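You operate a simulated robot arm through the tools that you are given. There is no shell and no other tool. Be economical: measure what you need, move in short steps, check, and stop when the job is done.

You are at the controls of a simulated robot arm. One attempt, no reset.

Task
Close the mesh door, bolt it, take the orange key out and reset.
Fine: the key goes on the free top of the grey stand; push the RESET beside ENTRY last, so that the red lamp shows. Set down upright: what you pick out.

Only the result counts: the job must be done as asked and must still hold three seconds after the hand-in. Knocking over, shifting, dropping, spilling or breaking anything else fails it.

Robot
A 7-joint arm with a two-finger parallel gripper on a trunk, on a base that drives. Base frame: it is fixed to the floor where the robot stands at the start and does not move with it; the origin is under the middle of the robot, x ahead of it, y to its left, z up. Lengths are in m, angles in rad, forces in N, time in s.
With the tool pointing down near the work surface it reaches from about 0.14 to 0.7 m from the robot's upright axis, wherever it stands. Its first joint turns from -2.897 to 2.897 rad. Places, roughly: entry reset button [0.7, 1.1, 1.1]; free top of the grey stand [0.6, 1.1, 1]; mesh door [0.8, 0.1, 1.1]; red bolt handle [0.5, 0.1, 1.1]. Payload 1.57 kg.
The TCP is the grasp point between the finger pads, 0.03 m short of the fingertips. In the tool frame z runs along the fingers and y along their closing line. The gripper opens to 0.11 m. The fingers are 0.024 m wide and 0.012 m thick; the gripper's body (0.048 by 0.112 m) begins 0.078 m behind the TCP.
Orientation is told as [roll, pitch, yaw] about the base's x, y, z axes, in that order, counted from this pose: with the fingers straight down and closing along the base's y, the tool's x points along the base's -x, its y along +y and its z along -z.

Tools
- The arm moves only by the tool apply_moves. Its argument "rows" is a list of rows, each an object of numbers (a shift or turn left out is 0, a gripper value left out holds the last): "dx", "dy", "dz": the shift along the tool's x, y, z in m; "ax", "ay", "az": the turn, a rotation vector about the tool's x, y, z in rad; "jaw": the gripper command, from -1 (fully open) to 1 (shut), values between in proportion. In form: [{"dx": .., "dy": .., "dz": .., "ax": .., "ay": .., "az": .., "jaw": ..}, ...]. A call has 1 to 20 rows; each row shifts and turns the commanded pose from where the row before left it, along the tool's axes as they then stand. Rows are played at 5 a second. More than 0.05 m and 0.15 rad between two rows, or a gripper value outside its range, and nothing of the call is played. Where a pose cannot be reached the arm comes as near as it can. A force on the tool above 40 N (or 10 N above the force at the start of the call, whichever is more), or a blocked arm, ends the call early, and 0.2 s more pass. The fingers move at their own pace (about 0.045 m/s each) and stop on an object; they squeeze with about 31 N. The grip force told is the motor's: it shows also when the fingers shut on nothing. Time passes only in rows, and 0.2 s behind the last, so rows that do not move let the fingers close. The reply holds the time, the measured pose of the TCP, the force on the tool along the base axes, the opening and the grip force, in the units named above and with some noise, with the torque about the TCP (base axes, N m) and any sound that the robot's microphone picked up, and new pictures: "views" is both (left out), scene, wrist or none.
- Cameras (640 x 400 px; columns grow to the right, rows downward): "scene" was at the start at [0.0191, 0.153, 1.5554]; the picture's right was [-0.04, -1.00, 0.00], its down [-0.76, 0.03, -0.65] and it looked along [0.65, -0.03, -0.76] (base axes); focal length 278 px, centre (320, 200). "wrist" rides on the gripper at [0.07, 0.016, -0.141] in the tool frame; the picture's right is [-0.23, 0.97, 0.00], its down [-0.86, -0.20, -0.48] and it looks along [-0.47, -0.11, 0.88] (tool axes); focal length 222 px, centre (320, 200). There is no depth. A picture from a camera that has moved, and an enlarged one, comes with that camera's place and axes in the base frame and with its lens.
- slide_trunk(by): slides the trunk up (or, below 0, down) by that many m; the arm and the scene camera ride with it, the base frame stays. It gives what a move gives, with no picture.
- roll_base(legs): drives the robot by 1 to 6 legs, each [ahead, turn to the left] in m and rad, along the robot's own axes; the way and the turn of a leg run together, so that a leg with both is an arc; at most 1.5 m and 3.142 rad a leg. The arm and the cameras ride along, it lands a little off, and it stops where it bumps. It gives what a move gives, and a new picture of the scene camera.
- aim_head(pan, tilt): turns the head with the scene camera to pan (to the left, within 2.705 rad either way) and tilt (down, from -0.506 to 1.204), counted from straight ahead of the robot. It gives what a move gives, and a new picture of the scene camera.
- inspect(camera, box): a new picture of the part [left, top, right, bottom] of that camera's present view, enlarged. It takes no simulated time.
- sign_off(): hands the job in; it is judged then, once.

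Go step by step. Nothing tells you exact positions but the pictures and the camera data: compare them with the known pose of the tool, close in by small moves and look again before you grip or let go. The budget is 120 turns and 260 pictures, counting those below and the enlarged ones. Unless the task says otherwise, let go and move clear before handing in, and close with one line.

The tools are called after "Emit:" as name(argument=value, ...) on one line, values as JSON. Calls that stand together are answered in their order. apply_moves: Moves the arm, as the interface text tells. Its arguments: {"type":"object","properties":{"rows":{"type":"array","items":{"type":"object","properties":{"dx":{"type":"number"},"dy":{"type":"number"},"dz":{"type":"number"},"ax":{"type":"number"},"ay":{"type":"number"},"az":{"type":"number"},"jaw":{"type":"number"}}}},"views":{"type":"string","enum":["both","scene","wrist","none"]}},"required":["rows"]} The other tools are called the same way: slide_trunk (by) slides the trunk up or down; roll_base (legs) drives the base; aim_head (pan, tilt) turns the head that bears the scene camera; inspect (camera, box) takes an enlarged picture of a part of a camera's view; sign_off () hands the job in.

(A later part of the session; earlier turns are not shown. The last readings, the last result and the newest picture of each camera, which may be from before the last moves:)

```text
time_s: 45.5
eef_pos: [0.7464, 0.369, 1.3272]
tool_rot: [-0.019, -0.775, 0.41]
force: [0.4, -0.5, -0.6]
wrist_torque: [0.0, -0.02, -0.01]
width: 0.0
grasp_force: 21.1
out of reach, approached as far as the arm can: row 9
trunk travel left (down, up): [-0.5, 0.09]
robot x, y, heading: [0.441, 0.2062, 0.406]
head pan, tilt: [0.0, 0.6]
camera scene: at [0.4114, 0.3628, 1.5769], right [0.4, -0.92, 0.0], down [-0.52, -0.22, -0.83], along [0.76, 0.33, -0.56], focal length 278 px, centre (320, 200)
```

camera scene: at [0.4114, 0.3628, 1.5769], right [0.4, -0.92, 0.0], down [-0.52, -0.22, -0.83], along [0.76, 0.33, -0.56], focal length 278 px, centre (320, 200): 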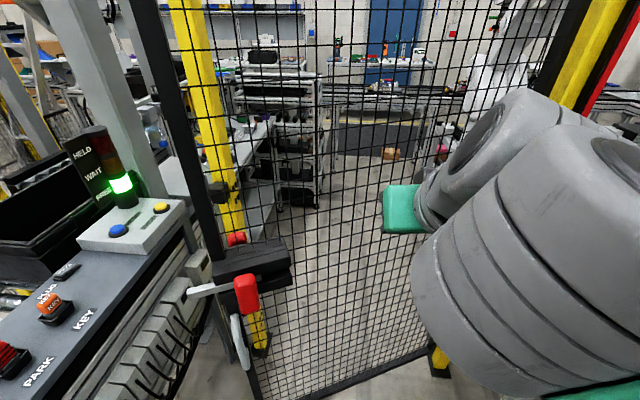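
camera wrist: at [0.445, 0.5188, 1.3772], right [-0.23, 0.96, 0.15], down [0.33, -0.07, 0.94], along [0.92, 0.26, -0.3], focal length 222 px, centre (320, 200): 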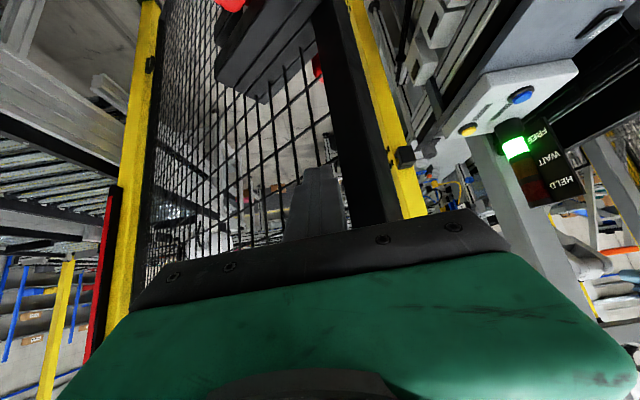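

I'll back off and come in along a straighter line, so the tool stays on the outer side of the door, ending aligned with the fence.

Emit:
roll_base(legs=[[-0.45, 0.0], [0.0, 0.335], [0.6, 0.0], [0.0, -0.44]])

Emit:
inspect(camera="wrist", box=[0, 0, 640, 400])

```text
time_s: 53.5
eef_pos: [0.7903, 0.5528, 1.327]
tool_rot: [-0.015, -0.775, 0.283]
force: [0.1, 0.3, 0.2]
wrist_torque: [0.01, 0.02, 0.02]
width: 0.0
grasp_force: 21.4
trunk travel left (down, up): [-0.5, 0.09]
robot x, y, heading: [0.4715, 0.4273, 0.283]
head pan, tilt: [0.0, 0.6]
camera scene: at [0.4566, 0.5864, 1.5769], right [0.28, -0.96, 0.0], down [-0.54, -0.16, -0.83], along [0.79, 0.23, -0.56], focal length 278 px, centre (320, 200)
```

scene: 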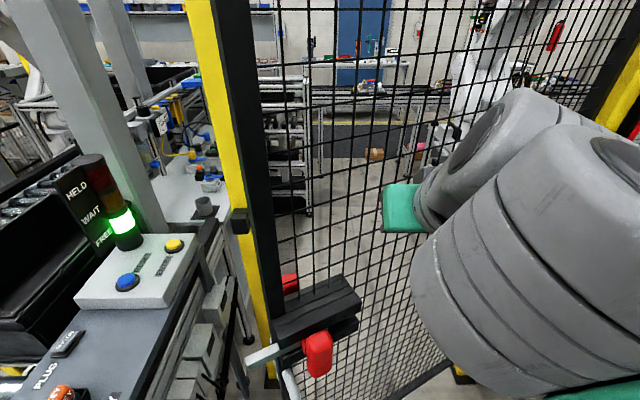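

```text
1.00 times, centred on (320, 200) of wrist
camera zoom: at [0.6438, 0.5288, 1.3803], right [-0.11, 0.98, 0.15], down [0.32, -0.11, 0.94], along [0.94, 0.15, -0.3], focal length 222 px, centre (320, 200)
```

zoom: 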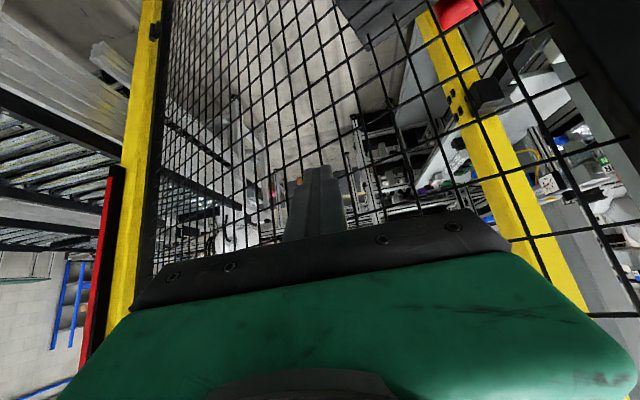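

Now the tool is on the outer face of the door, aligned with the fence. I'll move left, then push ahead.

Emit:
apply_moves(rows=[{"dy": 0.04}, {"dy": 0.04}, {"dy": 0.04}, {"dx": -0.03, "dz": 0.03}, {"dx": -0.03, "dz": 0.03}, {"dx": -0.03, "dz": 0.03}], views="both")

```text
time_s: 54.9
eef_pos: [0.9075, 0.6435, 1.3054]
tool_rot: [-0.016, -0.773, 0.284]
force: [-0.2, 0.4, -0.6]
wrist_torque: [0.02, 0.02, 0.0]
width: 0.0
grasp_force: 21.4
out of reach, approached as far as the arm can: row 1, 2, 3
trunk travel left (down, up): [-0.5, 0.09]
robot x, y, heading: [0.4723, 0.4233, 0.284]
head pan, tilt: [0.0, 0.6]
camera scene: at [0.4578, 0.587, 1.5768], right [0.28, -0.96, 0.0], down [-0.54, -0.16, -0.82], along [0.79, 0.23, -0.57], focal length 278 px, centre (320, 200)
camera wrist: at [0.7603, 0.6215, 1.3587], right [-0.1, 0.98, 0.15], down [0.32, -0.11, 0.94], along [0.94, 0.15, -0.3], focal length 222 px, centre (320, 200)
```

scene: 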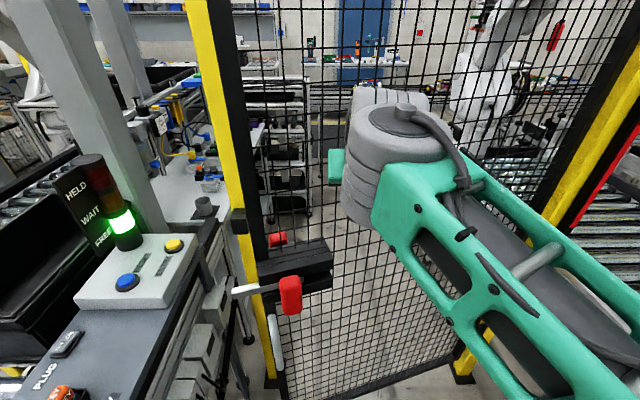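
wrist: 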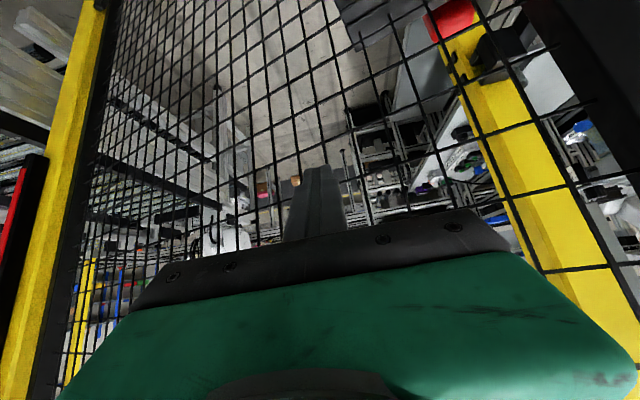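

Emit:
roll_base(legs=[[0.08, 0.0]])

Emit:
inspect(camera="scene", box=[190, 180, 350, 320])

```text
time_s: 56.0
eef_pos: [0.9864, 0.6683, 1.3064]
tool_rot: [-0.017, -0.773, 0.284]
force: [0.9, 0.6, -0.1]
wrist_torque: [0.0, 0.0, 0.0]
width: 0.0
grasp_force: 21.0
trunk travel left (down, up): [-0.5, 0.09]
robot x, y, heading: [0.5429, 0.4514, 0.285]
head pan, tilt: [0.0, 0.6]
camera scene: at [0.5369, 0.61, 1.5769], right [0.28, -0.96, 0.0], down [-0.54, -0.16, -0.82], along [0.79, 0.23, -0.57], focal length 278 px, centre (320, 200)
```

scene: 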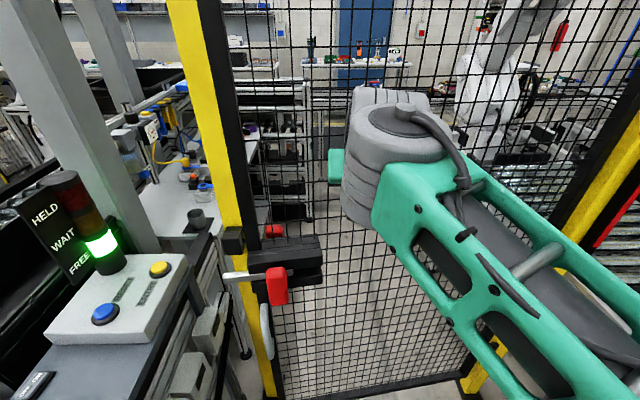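

```text
2.86 times, centred on (270, 250) of scene
camera zoom: at [0.5369, 0.61, 1.5769], right [0.28, -0.96, 0.0], down [-0.54, -0.16, -0.82], along [0.79, 0.23, -0.57], focal length 793 px, centre (463, 57)
```

zoom: 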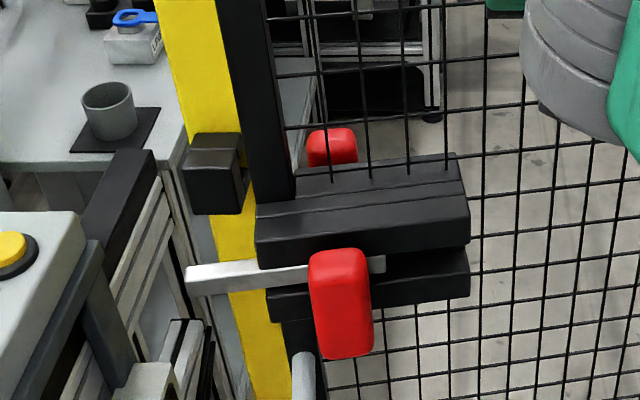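

The bolt bar sticks out past the door edge at the keeper's radius, so closing now would strike the keeper. I'll grip the red handle: retract the bolt, close the door, then throw it.

Emit:
apply_moves(rows=[{"dx": 0.04, "dz": -0.02, "jaw": -1}, {"dx": 0.04}, {"dx": 0.04, "dz": 0.02}, {"dx": 0.04, "dz": 0.03}, {"dx": 0.04, "dz": 0.03}, {"dy": 0.035}, {"dy": 0.035}, {"dy": 0.035}, {"dy": 0.035}], views="both")

```text
time_s: 58.0
eef_pos: [0.8511, 0.772, 1.1209]
tool_rot: [-0.018, -0.773, 0.285]
force: [0.2, -0.3, 0.8]
wrist_torque: [0.0, 0.0, -0.06]
width: 0.11
grasp_force: 0.1
trunk travel left (down, up): [-0.5, 0.09]
robot x, y, heading: [0.5496, 0.4518, 0.288]
head pan, tilt: [0.0, 0.6]
camera scene: at [0.5357, 0.6102, 1.5768], right [0.28, -0.96, 0.0], down [-0.54, -0.16, -0.83], along [0.79, 0.23, -0.56], focal length 278 px, centre (320, 200)
camera wrist: at [0.7044, 0.7495, 1.1731], right [-0.11, 0.98, 0.15], down [0.32, -0.11, 0.94], along [0.94, 0.15, -0.3], focal length 222 px, centre (320, 200)
```

scene: 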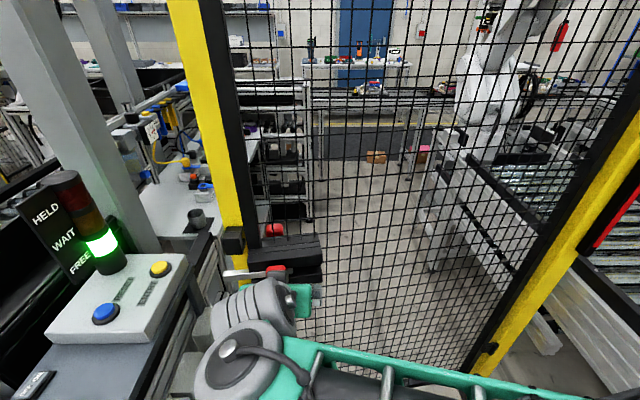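
wrist: 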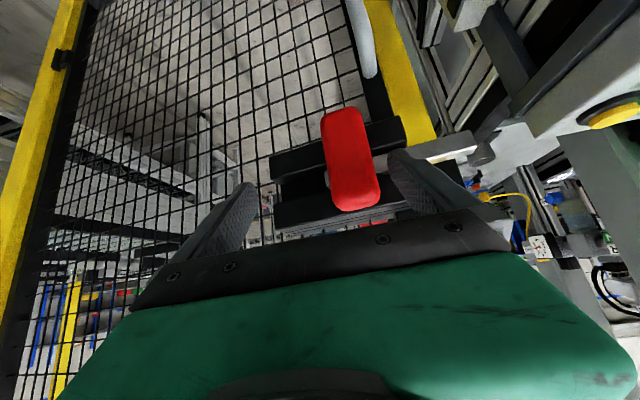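

Handle centre is at about (0.893, 0.813, 1.075). I'll move left to centre on it and approach along the fingers.

Emit:
apply_moves(rows=[{"dy": 0.028}, {"dz": 0.025}, {"dz": 0.025}], views="both")

```text
time_s: 58.8
eef_pos: [0.8784, 0.8075, 1.0864]
tool_rot: [-0.015, -0.772, 0.282]
force: [-0.2, -0.3, 1.2]
wrist_torque: [0.01, -0.05, -0.02]
width: 0.1099
grasp_force: 0.1
trunk travel left (down, up): [-0.5, 0.09]
robot x, y, heading: [0.5499, 0.4547, 0.286]
head pan, tilt: [0.0, 0.6]
camera scene: at [0.536, 0.6094, 1.577], right [0.28, -0.96, 0.0], down [-0.54, -0.16, -0.83], along [0.79, 0.23, -0.56], focal length 278 px, centre (320, 200)
camera wrist: at [0.7308, 0.7856, 1.1394], right [-0.11, 0.98, 0.15], down [0.32, -0.11, 0.94], along [0.94, 0.15, -0.3], focal length 222 px, centre (320, 200)
```

scene: 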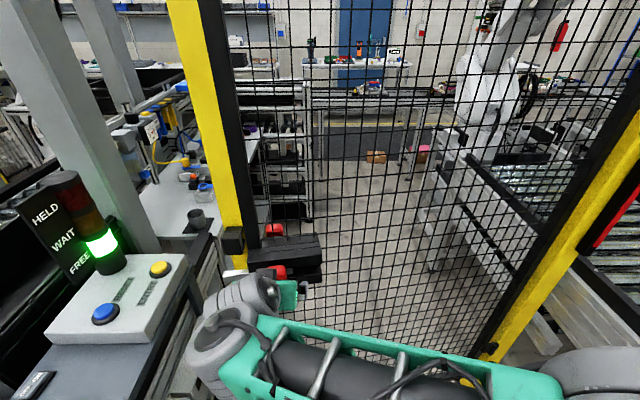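
wrist: 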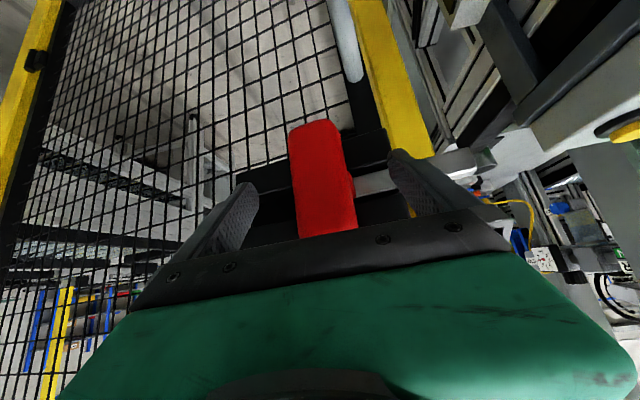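

Emit:
apply_moves(rows=[{"dz": 0.008, "jaw": -0.5}, {"jaw": 0}, {"jaw": 1}, {}, {}, {}, {}], views="both")

Emit:
inspect(camera="scene", box=[180, 190, 360, 340])

```text
time_s: 60.4
eef_pos: [0.883, 0.8084, 1.0802]
tool_rot: [-0.017, -0.775, 0.283]
force: [0.6, 0.2, -0.6]
wrist_torque: [1.0, 0.11, 0.94]
width: 0.05
grasp_force: 44.7
trunk travel left (down, up): [-0.5, 0.09]
robot x, y, heading: [0.5498, 0.4496, 0.281]
head pan, tilt: [0.0, 0.6]
camera scene: at [0.5359, 0.6097, 1.5769], right [0.28, -0.96, 0.0], down [-0.54, -0.16, -0.83], along [0.79, 0.23, -0.56], focal length 278 px, centre (320, 200)
camera wrist: at [0.7355, 0.7864, 1.1335], right [-0.11, 0.98, 0.15], down [0.32, -0.11, 0.94], along [0.94, 0.15, -0.3], focal length 222 px, centre (320, 200)
```

scene: 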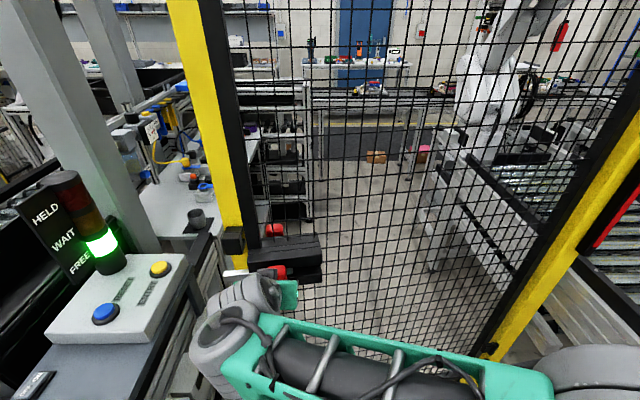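
wrist: 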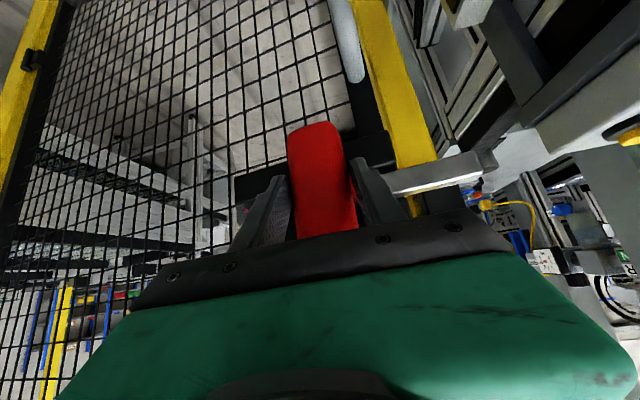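

```text
2.67 times, centred on (270, 265) of scene
camera zoom: at [0.5359, 0.6097, 1.5769], right [0.28, -0.96, 0.0], down [-0.54, -0.16, -0.83], along [0.79, 0.23, -0.56], focal length 740 px, centre (453, 27)
```

zoom: 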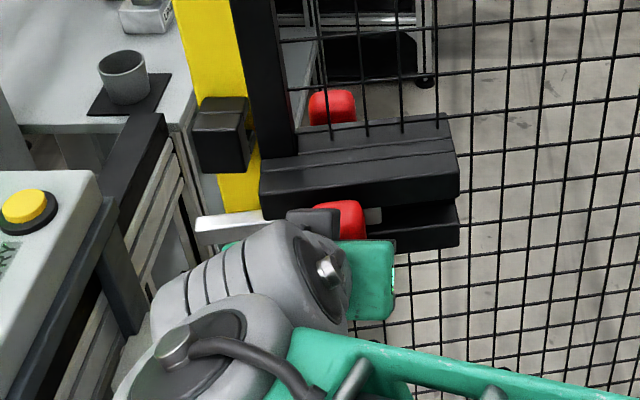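

Gripped. I'll slide the handle right along the door to retract the bar.

Emit:
apply_moves(rows=[{"dy": -0.0147, "dz": 0.0022, "dx": -0.0023}, {"dy": -0.0147, "dz": 0.0022, "dx": -0.0023}, {"dy": -0.0147, "dz": 0.0022, "dx": -0.0023}, {"dy": -0.0147, "dz": 0.0022, "dx": -0.0023}], views="both")

Emit:
inspect(camera="scene", box=[180, 190, 360, 340])

```text
time_s: 61.5
eef_pos: [0.904, 0.7691, 1.0821]
tool_rot: [-0.01, -0.772, 0.309]
force: [-6.0, 13.5, -4.6]
wrist_torque: [0.97, 1.32, 2.14]
width: 0.049
grasp_force: 45.2
trunk travel left (down, up): [-0.5, 0.09]
robot x, y, heading: [0.5473, 0.4539, 0.294]
head pan, tilt: [0.0, 0.6]
stopped in row 4: the force on the tool passed its limit (the readings are from after the stop); the commanded pose is now the measured one
camera scene: at [0.534, 0.6112, 1.5767], right [0.29, -0.96, 0.0], down [-0.54, -0.16, -0.82], along [0.79, 0.24, -0.57], focal length 278 px, centre (320, 200)
camera wrist: at [0.7584, 0.7419, 1.1344], right [-0.14, 0.98, 0.15], down [0.33, -0.1, 0.94], along [0.94, 0.18, -0.3], focal length 222 px, centre (320, 200)
```

scene: 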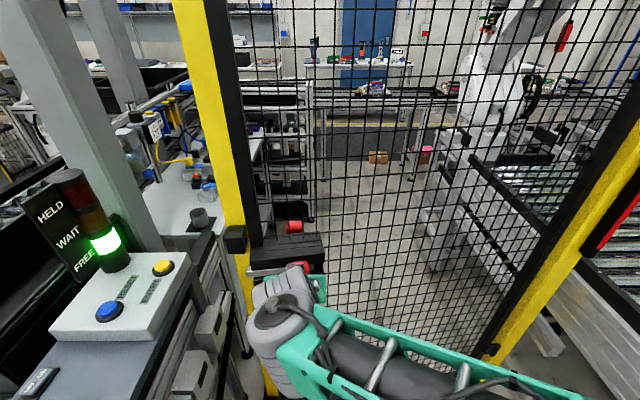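
wrist: 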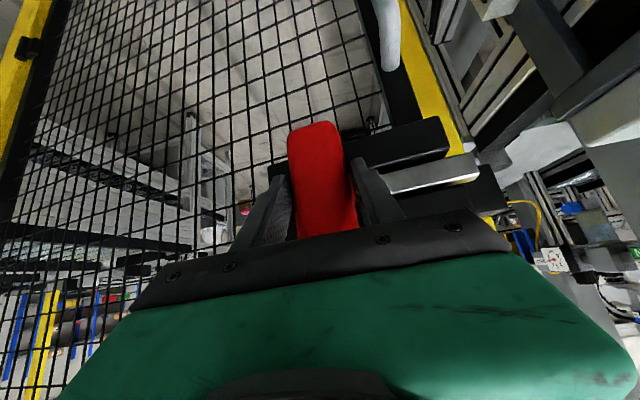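

```text
2.67 times, centred on (270, 265) of scene
camera zoom: at [0.534, 0.6112, 1.5767], right [0.29, -0.96, 0.0], down [-0.54, -0.16, -0.82], along [0.79, 0.24, -0.57], focal length 740 px, centre (453, 27)
```

zoom: 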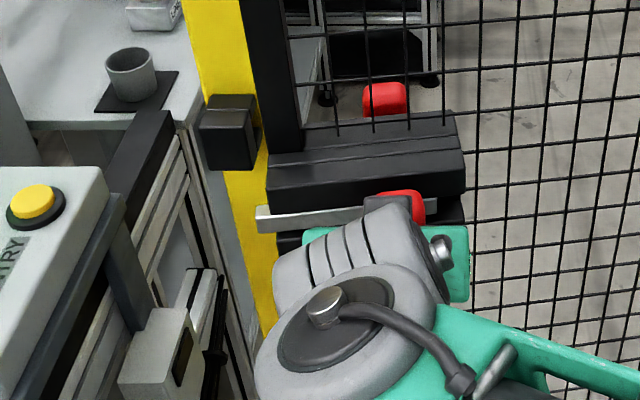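

The bar is retracted (end stop felt). Now I'll push the door shut holding the handle, following its arc.

Emit:
apply_moves(rows=[{"dx": -0.0088, "dz": 0.0087, "dy": 0.002, "ax": 0.011, "az": 0.011}, {"dx": -0.0088, "dz": 0.0087, "dy": 0.002, "ax": 0.011, "az": 0.011}, {"dx": -0.0088, "dz": 0.0087, "dy": 0.002, "ax": 0.011, "az": 0.011}, {"dx": -0.0088, "dz": 0.0087, "dy": 0.002, "ax": 0.011, "az": 0.011}, {"dx": -0.0088, "dz": 0.0087, "dy": 0.002, "ax": 0.011, "az": 0.011}], views="both")

Emit:
inspect(camera="scene", box=[180, 190, 360, 340])

```text
time_s: 62.7
eef_pos: [0.9591, 0.7979, 1.0813]
tool_rot: [-0.003, -0.771, 0.238]
force: [-4.0, 13.2, -4.2]
wrist_torque: [1.2, 0.5, 2.12]
width: 0.0483
grasp_force: 45.0
trunk travel left (down, up): [-0.5, 0.09]
robot x, y, heading: [0.551, 0.454, 0.3]
head pan, tilt: [0.0, 0.6]
stopped in row 5: the force on the tool passed its limit (the readings are from after the stop); the commanded pose is now the measured one
camera scene: at [0.5338, 0.6111, 1.5767], right [0.29, -0.96, 0.0], down [-0.54, -0.17, -0.82], along [0.79, 0.24, -0.57], focal length 278 px, centre (320, 200)
camera wrist: at [0.8112, 0.7804, 1.1345], right [-0.07, 0.98, 0.16], down [0.32, -0.13, 0.94], along [0.95, 0.12, -0.3], focal length 222 px, centre (320, 200)
```

scene: 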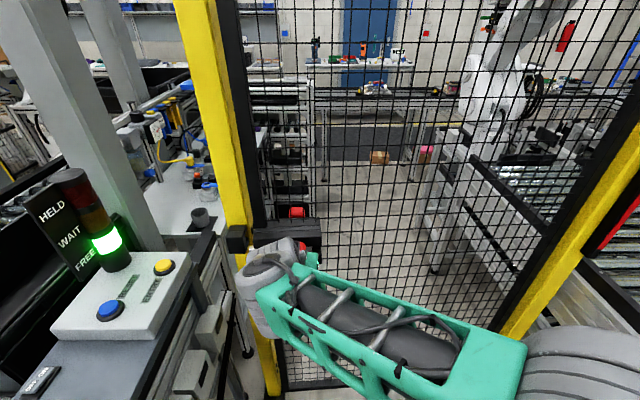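
wrist: 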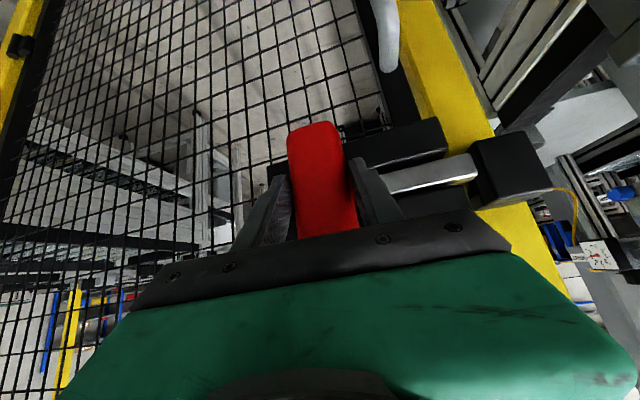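

```text
2.67 times, centred on (270, 265) of scene
camera zoom: at [0.5338, 0.6111, 1.5767], right [0.29, -0.96, 0.0], down [-0.54, -0.17, -0.82], along [0.79, 0.24, -0.57], focal length 740 px, centre (453, 27)
```

zoom: 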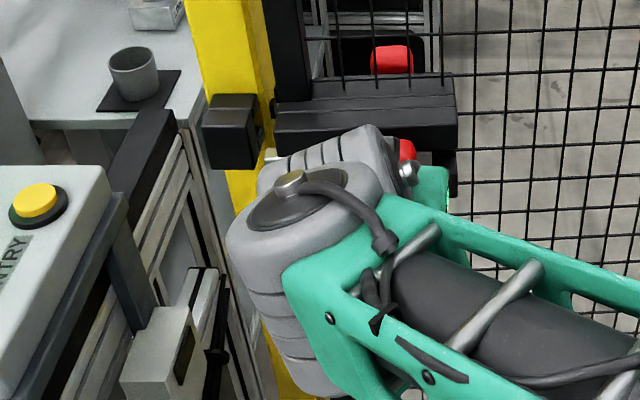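

The bar is now next to the keeper. I'll relieve the sideways preload and push a little more ahead to be sure the door is at its stop.

Emit:
apply_moves(rows=[{"dy": 0.006}, {"dx": -0.005, "dz": 0.005, "dy": 0.001, "ax": 0.005, "az": 0.005}, {"dx": -0.005, "dz": 0.005, "dy": 0.001, "ax": 0.005, "az": 0.005}, {"dx": -0.005, "dz": 0.005, "dy": 0.001, "ax": 0.005, "az": 0.005}, {"dx": -0.005, "dz": 0.005, "dy": 0.001, "ax": 0.005, "az": 0.005}], views="both")

Emit:
inspect(camera="wrist", box=[320, 90, 560, 250])

```text
time_s: 63.9
eef_pos: [0.984, 0.8115, 1.0802]
tool_rot: [-0.003, -0.774, 0.201]
force: [1.5, 1.6, -1.9]
wrist_torque: [1.52, -0.68, 0.94]
width: 0.0479
grasp_force: 44.6
trunk travel left (down, up): [-0.5, 0.09]
robot x, y, heading: [0.55, 0.4525, 0.292]
head pan, tilt: [0.0, 0.6]
camera scene: at [0.5347, 0.6099, 1.5768], right [0.29, -0.96, 0.0], down [-0.54, -0.16, -0.82], along [0.79, 0.24, -0.57], focal length 278 px, centre (320, 200)
camera wrist: at [0.8375, 0.7991, 1.1343], right [-0.03, 0.99, 0.16], down [0.31, -0.14, 0.94], along [0.95, 0.08, -0.3], focal length 222 px, centre (320, 200)
```

scene: 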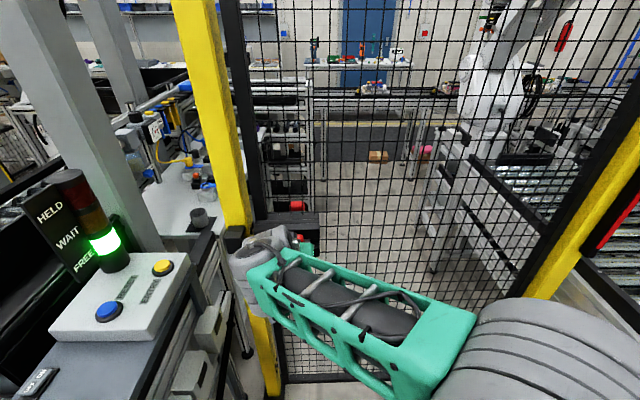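
wrist: 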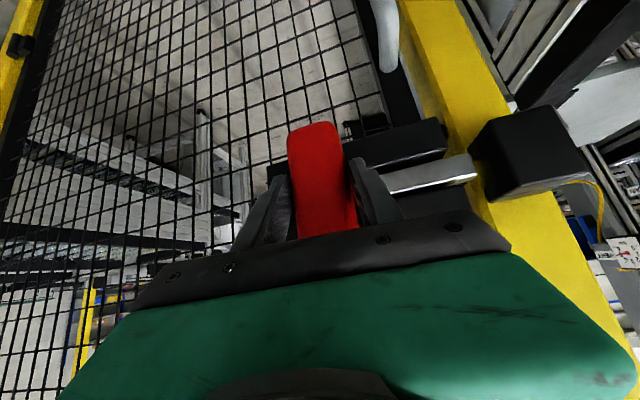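

```text
2.50 times, centred on (440, 170) of wrist
camera zoom: at [0.8375, 0.7991, 1.1343], right [-0.03, 0.99, 0.16], down [0.31, -0.14, 0.94], along [0.95, 0.08, -0.3], focal length 555 px, centre (20, 275)
```

zoom: 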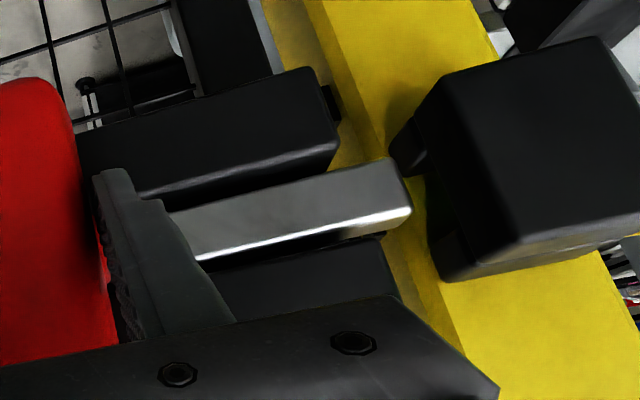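

Almost there; continue until the stop is felt.

Emit:
apply_moves(rows=[{"dx": -0.005, "dz": 0.005, "dy": 0.001, "ax": 0.006, "az": 0.006}, {"dx": -0.005, "dz": 0.005, "dy": 0.001, "ax": 0.006, "az": 0.006}, {"dx": -0.005, "dz": 0.005, "dy": 0.001, "ax": 0.006, "az": 0.006}, {"dx": -0.005, "dz": 0.005, "dy": 0.001, "ax": 0.006, "az": 0.006}, {"dx": -0.005, "dz": 0.005, "dy": 0.001, "ax": 0.006, "az": 0.006}], views="wrist")

Emit:
inspect(camera="wrist", box=[320, 90, 560, 250])

```text
time_s: 64.8
eef_pos: [1.0028, 0.8186, 1.0804]
tool_rot: [-0.003, -0.768, 0.184]
force: [-24.0, -9.5, 12.5]
wrist_torque: [1.13, 0.91, 1.49]
width: 0.0483
grasp_force: 45.0
trunk travel left (down, up): [-0.5, 0.09]
robot x, y, heading: [0.5472, 0.4513, 0.297]
head pan, tilt: [0.0, 0.6]
stopped in row 4: the force on the tool passed its limit (the readings are from after the stop); the commanded pose is now the measured one
camera wrist: at [0.8539, 0.8094, 1.1351], right [-0.01, 0.99, 0.15], down [0.31, -0.14, 0.94], along [0.95, 0.06, -0.31], focal length 222 px, centre (320, 200)
```

wrist: 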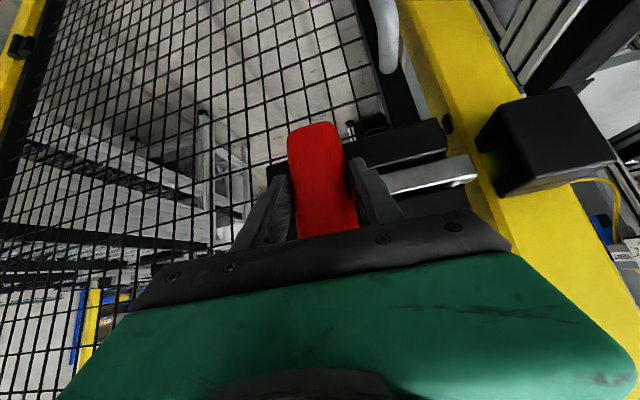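

```text
2.50 times, centred on (440, 170) of wrist
camera zoom: at [0.8539, 0.8094, 1.1351], right [-0.01, 0.99, 0.15], down [0.31, -0.14, 0.94], along [0.95, 0.06, -0.31], focal length 555 px, centre (20, 275)
```

zoom: 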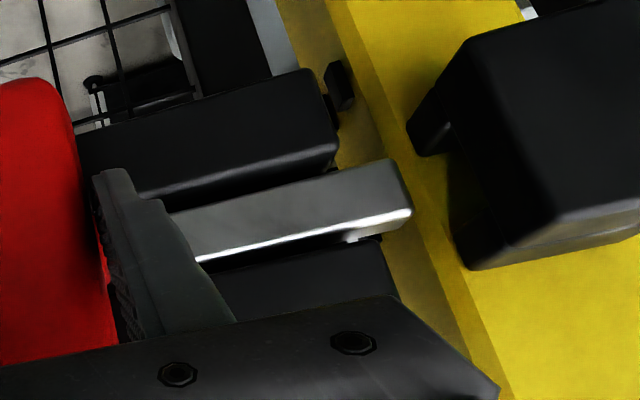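

The stop is felt: the door is shut. Now I slide the handle left along the door to throw the bolt into the keeper.

Emit:
apply_moves(rows=[{"dy": 0.015, "dx": 0.0008, "dz": -0.0008}, {"dy": 0.015, "dx": 0.0008, "dz": -0.0008}, {"dy": 0.015, "dx": 0.0008, "dz": -0.0008}], views="wrist")

Emit:
inspect(camera="wrist", box=[320, 90, 560, 250])

```text
time_s: 65.4
eef_pos: [0.9945, 0.8434, 1.0814]
tool_rot: [-0.001, -0.765, 0.184]
force: [-23.4, -6.3, 10.5]
wrist_torque: [1.31, 0.86, 1.57]
width: 0.0484
grasp_force: 45.2
trunk travel left (down, up): [-0.5, 0.09]
robot x, y, heading: [0.5494, 0.4487, 0.309]
head pan, tilt: [0.0, 0.6]
stopped in row 2: the force on the tool passed its limit (the readings are from after the stop); the commanded pose is now the measured one
camera wrist: at [0.8466, 0.8344, 1.1349], right [-0.02, 0.99, 0.16], down [0.32, -0.14, 0.94], along [0.95, 0.06, -0.31], focal length 222 px, centre (320, 200)
```

wrist: 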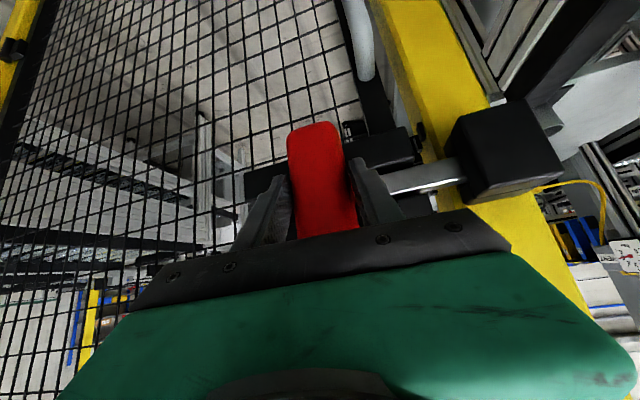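

```text
2.50 times, centred on (440, 170) of wrist
camera zoom: at [0.8466, 0.8344, 1.1349], right [-0.02, 0.99, 0.16], down [0.32, -0.14, 0.94], along [0.95, 0.06, -0.31], focal length 555 px, centre (20, 275)
```

zoom: 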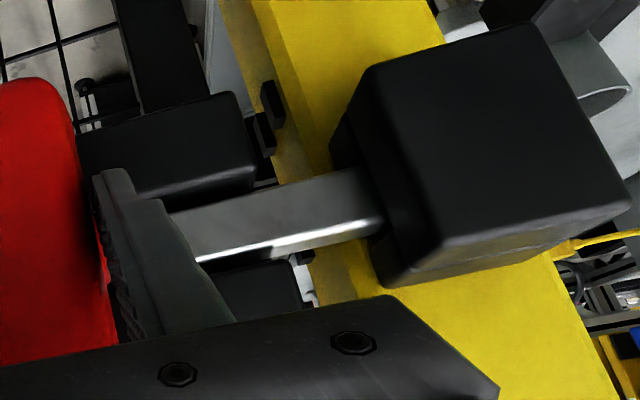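

The bar is entering the keeper. I'll ease off the forward push and slide on.

Emit:
apply_moves(rows=[{"dx": 0.004, "dz": -0.004}, {"dy": 0.015, "dx": 0.001, "dz": -0.001}, {"dy": 0.015, "dx": 0.001, "dz": -0.001}, {"dy": 0.012, "dx": 0.001, "dz": -0.001}, {"dy": 0.012, "dx": 0.001, "dz": -0.001}], views="wrist")

Emit:
inspect(camera="wrist", box=[320, 90, 560, 250])

```text
time_s: 66.3
eef_pos: [0.9897, 0.8608, 1.0811]
tool_rot: [-0.013, -0.766, 0.16]
force: [-10.2, -25.6, 12.3]
wrist_torque: [0.25, 0.08, 0.54]
width: 0.049
grasp_force: 44.9
trunk travel left (down, up): [-0.5, 0.09]
robot x, y, heading: [0.5479, 0.4494, 0.295]
head pan, tilt: [0.0, 0.6]
stopped in row 4: the force on the tool passed its limit (the readings are from after the stop); the commanded pose is now the measured one
camera wrist: at [0.8401, 0.857, 1.1344], right [0.01, 0.99, 0.15], down [0.31, -0.15, 0.94], along [0.95, 0.03, -0.31], focal length 222 px, centre (320, 200)
```

wrist: 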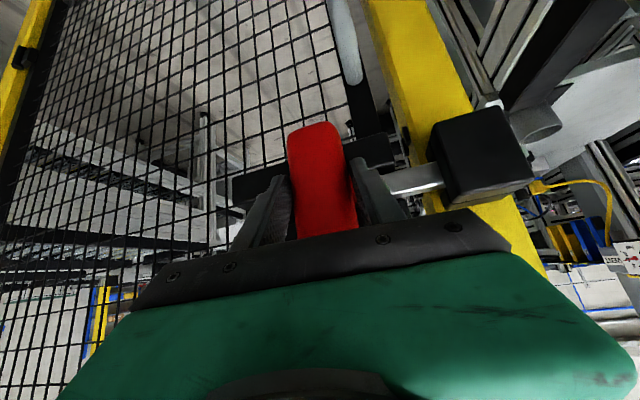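

```text
2.50 times, centred on (440, 170) of wrist
camera zoom: at [0.8401, 0.857, 1.1344], right [0.01, 0.99, 0.15], down [0.31, -0.15, 0.94], along [0.95, 0.03, -0.31], focal length 555 px, centre (20, 275)
```

zoom: 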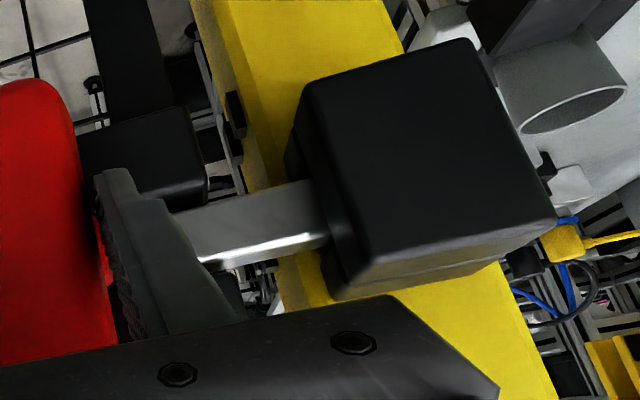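

About 45 mm of travel, the same as the retraction, and a firm stop: the bolt is home. I'll release and back away, then look.

Emit:
apply_moves(rows=[{"jaw": 0}, {"jaw": -0.5}, {"jaw": -1}, {"jaw": -1}, {"dz": -0.02}, {"dz": -0.03}, {"dz": -0.03}, {"dz": -0.03}], views="both")

Emit:
inspect(camera="wrist", box=[280, 60, 560, 250])

```text
time_s: 68.1
eef_pos: [0.9157, 0.854, 1.1586]
tool_rot: [-0.011, -0.764, 0.17]
force: [0.1, -0.7, -0.3]
wrist_torque: [-0.01, 0.02, 0.02]
width: 0.1099
grasp_force: 0.1
trunk travel left (down, up): [-0.5, 0.09]
robot x, y, heading: [0.548, 0.4494, 0.293]
head pan, tilt: [0.0, 0.6]
camera scene: at [0.5332, 0.6093, 1.5769], right [0.29, -0.96, 0.0], down [-0.54, -0.16, -0.83], along [0.79, 0.24, -0.56], focal length 278 px, centre (320, 200)
camera wrist: at [0.7668, 0.8478, 1.2132], right [0.01, 0.99, 0.15], down [0.31, -0.14, 0.94], along [0.95, 0.04, -0.31], focal length 222 px, centre (320, 200)
```

scene: 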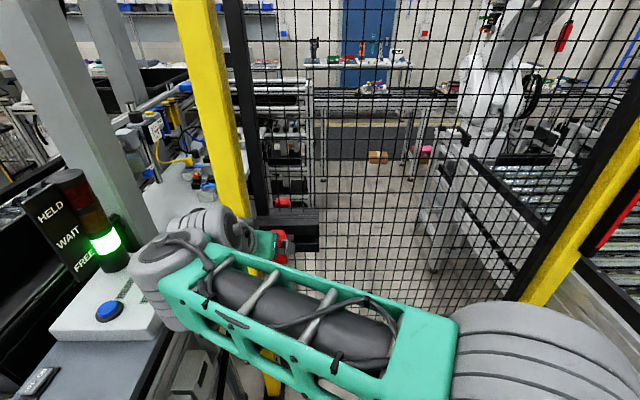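
wrist: 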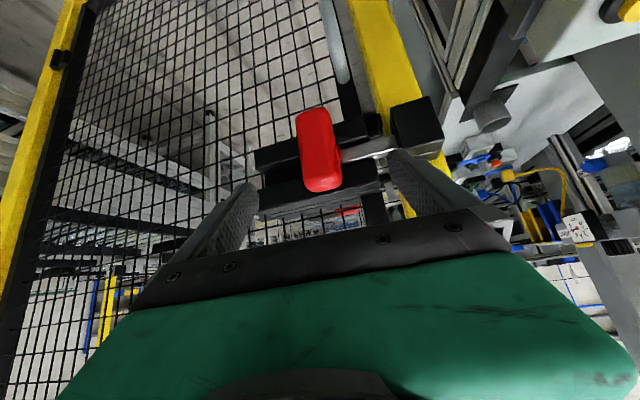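

```text
2.11 times, centred on (420, 155) of wrist
camera zoom: at [0.7668, 0.8478, 1.2132], right [0.01, 0.99, 0.15], down [0.31, -0.14, 0.94], along [0.95, 0.04, -0.31], focal length 468 px, centre (110, 295)
```

zoom: 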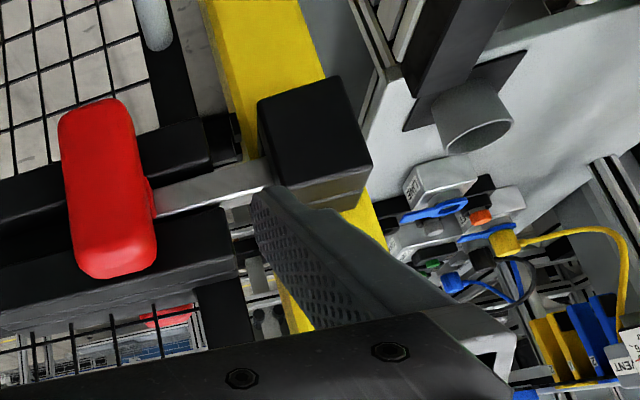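

The bolt bar sits in the keeper. Now I'll raise the arm, bring the tool to point down, and look at the panel.

Emit:
apply_moves(rows=[{"dz": -0.04, "dx": -0.02}, {"dz": -0.04, "dx": -0.02}, {"dz": -0.04, "dx": -0.02}, {"ay": 0.15}, {"ay": 0.15}, {"ay": 0.15}, {"ay": 0.15}, {"ay": 0.16}], views="none")

Emit:
aim_head(pan=0.9, tilt=0.8)

```text
refused: row 8 steps farther than a row can; nothing moved
```

```text
time_s: 69.3
eef_pos: [0.9159, 0.8547, 1.1588]
tool_rot: [-0.013, -0.763, 0.17]
force: [0.2, 0.1, 0.0]
wrist_torque: [-0.02, 0.01, 0.01]
width: 0.1097
grasp_force: 0.1
trunk travel left (down, up): [-0.5, 0.09]
robot x, y, heading: [0.5487, 0.4503, 0.288]
head pan, tilt: [0.901, 0.799]
camera scene: at [0.4784, 0.6589, 1.5601], right [0.93, -0.37, 0.0], down [-0.26, -0.67, -0.7], along [0.26, 0.65, -0.72], focal length 278 px, centre (320, 200)
```

scene: 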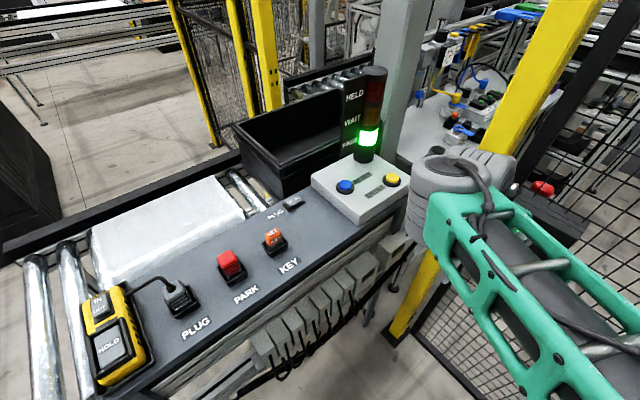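

Emit:
inspect(camera="scene", box=[250, 140, 420, 290])

Emit:
inspect(camera="scene", box=[310, 150, 420, 230])

Emit:
apply_moves(rows=[{"dz": -0.04, "dx": -0.02}, {"dz": -0.04, "dx": -0.02}, {"dz": -0.04, "dx": -0.02}, {"ay": 0.15}, {"ay": 0.15}, {"ay": 0.15}, {"ay": 0.15}, {"ay": 0.15}], views="both")

```text
2.67 times, centred on (335, 215) of scene
camera zoom: at [0.4784, 0.6589, 1.5601], right [0.93, -0.37, 0.0], down [-0.26, -0.67, -0.7], along [0.26, 0.65, -0.72], focal length 740 px, centre (280, 160)
```

zoom: 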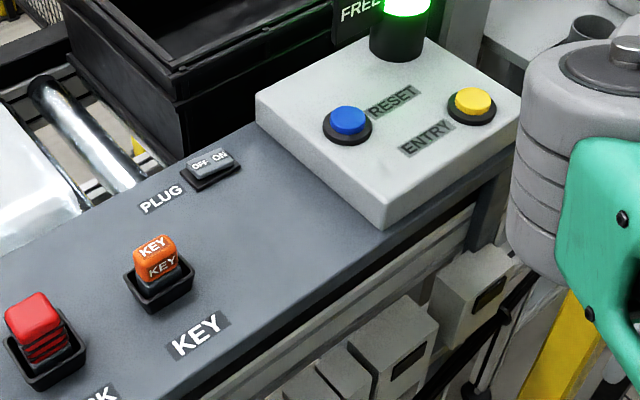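

```text
5.00 times, centred on (365, 190) of scene
camera zoom: at [0.4784, 0.6589, 1.5601], right [0.93, -0.37, 0.0], down [-0.26, -0.67, -0.7], along [0.26, 0.65, -0.72], focal length 1388 px, centre (95, 250)
```

zoom: 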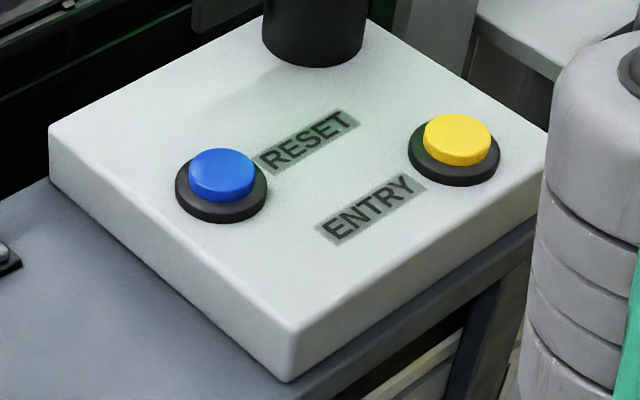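

```text
time_s: 71.1
eef_pos: [0.8522, 0.8279, 1.1896]
tool_rot: [-0.011, -0.062, 0.161]
force: [-0.8, 0.2, -0.5]
wrist_torque: [-0.01, -0.04, 0.01]
width: 0.1101
grasp_force: 0.0
out of reach, approached as far as the arm can: row 4, 5, 7, 8
trunk travel left (down, up): [-0.5, 0.09]
robot x, y, heading: [0.5517, 0.4469, 0.292]
head pan, tilt: [0.901, 0.799]
camera scene: at [0.4779, 0.6602, 1.5598], right [0.93, -0.37, 0.0], down [-0.26, -0.67, -0.7], along [0.26, 0.65, -0.72], focal length 278 px, centre (320, 200)
camera wrist: at [0.7719, 0.8349, 1.3263], right [0.07, 1.0, 0.0], down [0.84, -0.06, 0.53], along [0.53, -0.03, -0.85], focal length 222 px, centre (320, 200)
```

scene: 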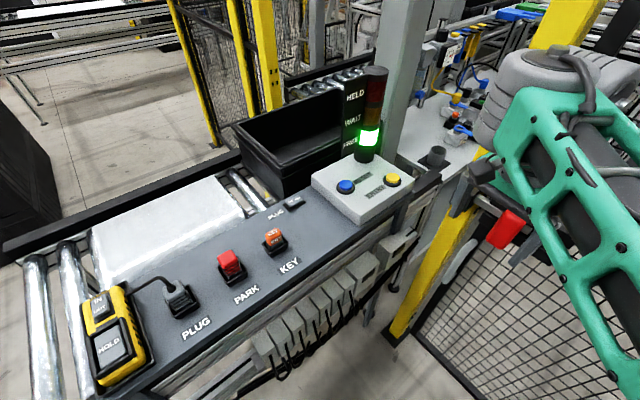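
wrist: 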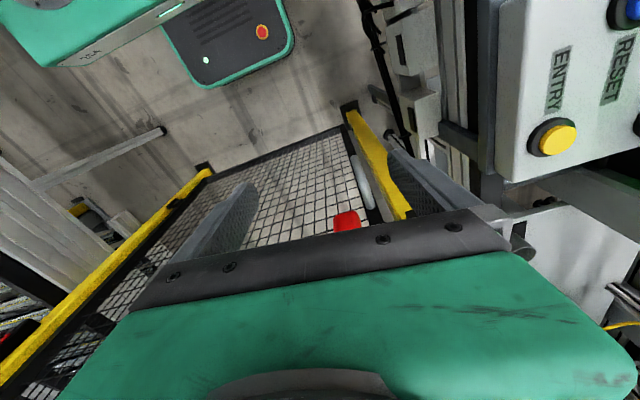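

Blue is labelled RESET, next to ENTRY (yellow), and sits at about (0.73, 1.12). The free spot on the grey top is around (0.62, 1.07) between the key and the box. Next I bring the tool round toward the key.

Emit:
apply_moves(rows=[{"ay": 0.06, "az": -0.125}, {"dx": 0.041, "dy": 0.007, "dz": -0.01}, {"dx": 0.041, "dy": 0.007, "dz": -0.01}, {"dx": 0.041, "dy": 0.007, "dz": -0.01}, {"dx": 0.041, "dy": 0.007, "dz": -0.01}, {"dx": 0.041, "dy": 0.007, "dz": -0.01}, {"dx": 0.041, "dy": 0.007, "dz": -0.01}], views="scene")

```text
time_s: 72.7
eef_pos: [0.6095, 0.8204, 1.2029]
tool_rot: [0.009, -0.033, 0.207]
force: [0.3, -0.2, 0.4]
wrist_torque: [-0.01, -0.01, 0.01]
width: 0.1097
grasp_force: 0.0
out of reach, approached as far as the arm can: row 1, 3, 4, 5, 6, 7
trunk travel left (down, up): [-0.5, 0.09]
robot x, y, heading: [0.5522, 0.4513, 0.295]
head pan, tilt: [0.901, 0.799]
camera scene: at [0.4781, 0.6589, 1.56], right [0.93, -0.37, 0.0], down [-0.26, -0.67, -0.7], along [0.26, 0.65, -0.72], focal length 278 px, centre (320, 200)
```

scene: 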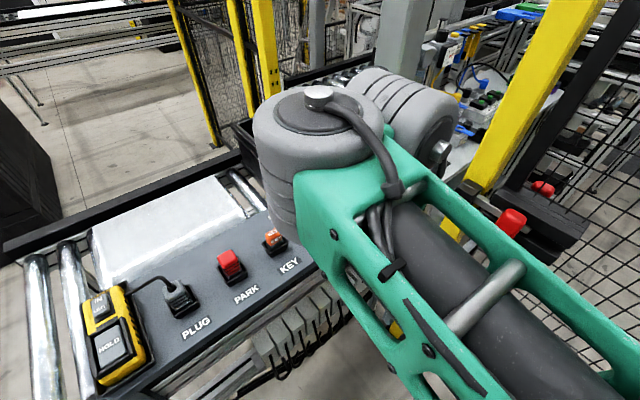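

The arm is cramped at its side. I'll bring the tool to the front, turn the base left to face the panel, and approach straight.

Emit:
apply_moves(rows=[{"dx": -0.027, "dy": -0.035}, {"dx": -0.027, "dy": -0.035}, {"dx": -0.027, "dy": -0.035}, {"dx": -0.027, "dy": -0.035}, {"dx": -0.027, "dy": -0.035}, {"dx": -0.027, "dy": -0.035}, {"dx": -0.027, "dy": -0.035}, {"dx": -0.027, "dy": -0.035}, {"dx": -0.02, "dy": -0.035}], views="none")

Emit:
roll_base(legs=[[0.0, 1.2]])

Emit:
aim_head(pan=0.0, tilt=0.9)

```text
time_s: 74.7
eef_pos: [0.9041, 0.5597, 1.2053]
tool_rot: [0.009, -0.037, 0.205]
force: [0.5, -0.2, -1.3]
wrist_torque: [0.0, -0.02, -0.02]
width: 0.1098
grasp_force: 0.2
trunk travel left (down, up): [-0.5, 0.09]
robot x, y, heading: [0.5521, 0.4535, 0.292]
head pan, tilt: [0.901, 0.799]
```

```text
time_s: 78.2
eef_pos: [0.5616, 0.8228, 1.2049]
tool_rot: [0.009, -0.033, 1.449]
force: [-0.9, 0.1, -0.2]
wrist_torque: [0.04, -0.03, -0.03]
width: 0.1101
grasp_force: 0.1
trunk travel left (down, up): [-0.5, 0.09]
robot x, y, heading: [0.5483, 0.4512, 1.534]
head pan, tilt: [0.901, 0.799]
camera scene: at [0.3329, 0.4508, 1.56], right [0.65, 0.76, 0.0], down [0.55, -0.46, -0.7], along [-0.53, 0.45, -0.72], focal length 278 px, centre (320, 200)
```

scene: 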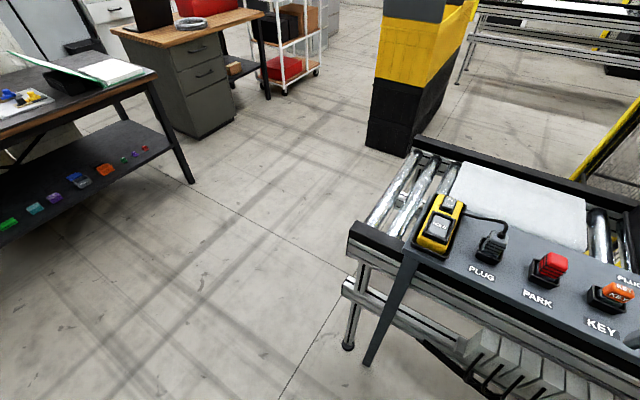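

```text
time_s: 79.4
eef_pos: [0.5612, 0.8227, 1.2049]
tool_rot: [0.007, -0.034, 1.448]
force: [0.2, -0.8, -0.3]
wrist_torque: [0.03, -0.01, -0.01]
width: 0.11
grasp_force: 0.1
trunk travel left (down, up): [-0.5, 0.09]
robot x, y, heading: [0.5476, 0.4552, 1.541]
head pan, tilt: [0.0, 0.901]
camera scene: at [0.397, 0.474, 1.5521], right [1.0, -0.03, 0.0], down [-0.03, -0.78, -0.62], along [0.02, 0.62, -0.78], focal length 278 px, centre (320, 200)
```

scene: 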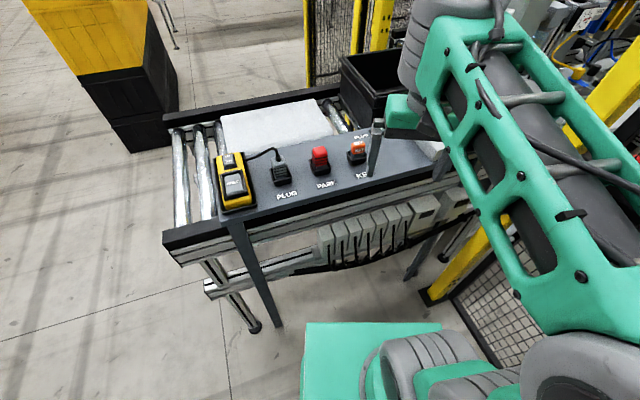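

Now facing the panel. I'll level the tool, align it with the panel, and move towards the key with the jaw partly open.

Emit:
apply_moves(rows=[{"ay": 0.034, "ax": 0.008, "jaw": -0.3}, {"az": -0.137}, {"az": -0.137}, {"az": -0.134}, {"dx": -0.04, "dy": -0.009}, {"dx": -0.04, "dy": -0.009}, {"dx": -0.04, "dy": -0.009}], views="both")

```text
time_s: 81.0
eef_pos: [0.5581, 0.9475, 1.2073]
tool_rot: [0.0, -0.002, 1.857]
force: [0.2, -0.3, 0.4]
wrist_torque: [0.03, 0.02, -0.03]
width: 0.0715
grasp_force: 0.0
out of reach, approached as far as the arm can: row 1, 5
trunk travel left (down, up): [-0.5, 0.09]
robot x, y, heading: [0.5465, 0.4523, 1.537]
head pan, tilt: [0.0, 0.901]
camera scene: at [0.397, 0.4742, 1.5521], right [1.0, -0.03, 0.0], down [-0.03, -0.78, -0.62], along [0.02, 0.62, -0.78], focal length 278 px, centre (320, 200)
camera wrist: at [0.5637, 0.8751, 1.3482], right [-1.0, -0.06, 0.0], down [-0.05, 0.88, 0.48], along [-0.03, 0.48, -0.88], focal length 222 px, centre (320, 200)
```

scene: 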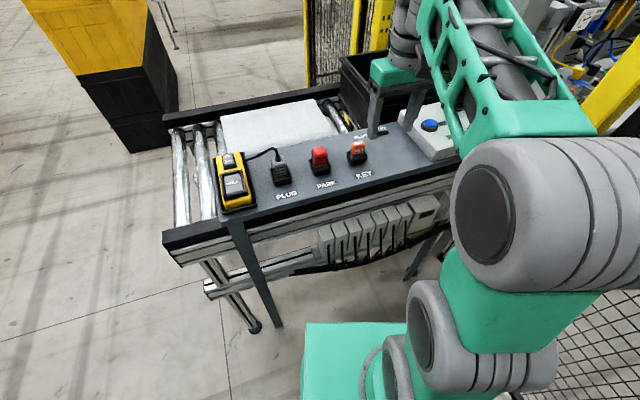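
wrist: 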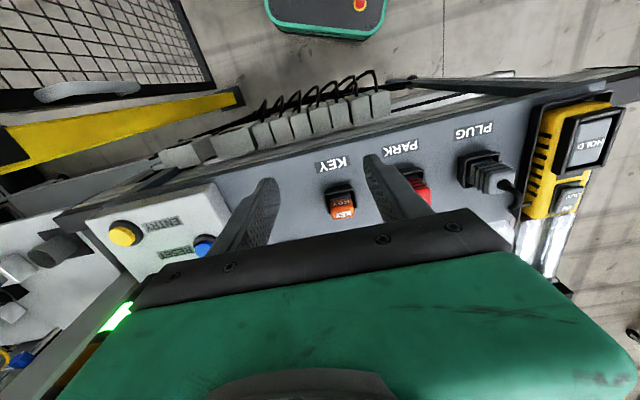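

Emit:
inspect(camera="wrist", box=[290, 150, 400, 230])

Emit:
inspect(camera="scene", box=[300, 110, 420, 200])

```text
5.00 times, centred on (345, 190) of wrist
camera zoom: at [0.5637, 0.8751, 1.3482], right [-1.0, -0.06, 0.0], down [-0.05, 0.88, 0.48], along [-0.03, 0.48, -0.88], focal length 1111 px, centre (195, 250)
```

zoom: 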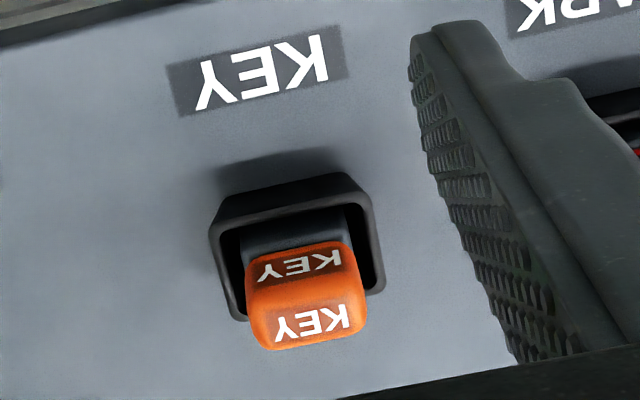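

```text
4.44 times, centred on (360, 155) of scene
camera zoom: at [0.397, 0.4742, 1.5521], right [1.0, -0.03, 0.0], down [-0.03, -0.78, -0.62], along [0.02, 0.62, -0.78], focal length 1234 px, centre (142, 400)
```

zoom: 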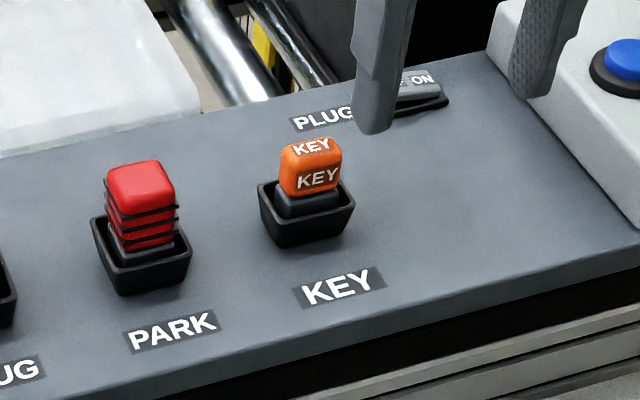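

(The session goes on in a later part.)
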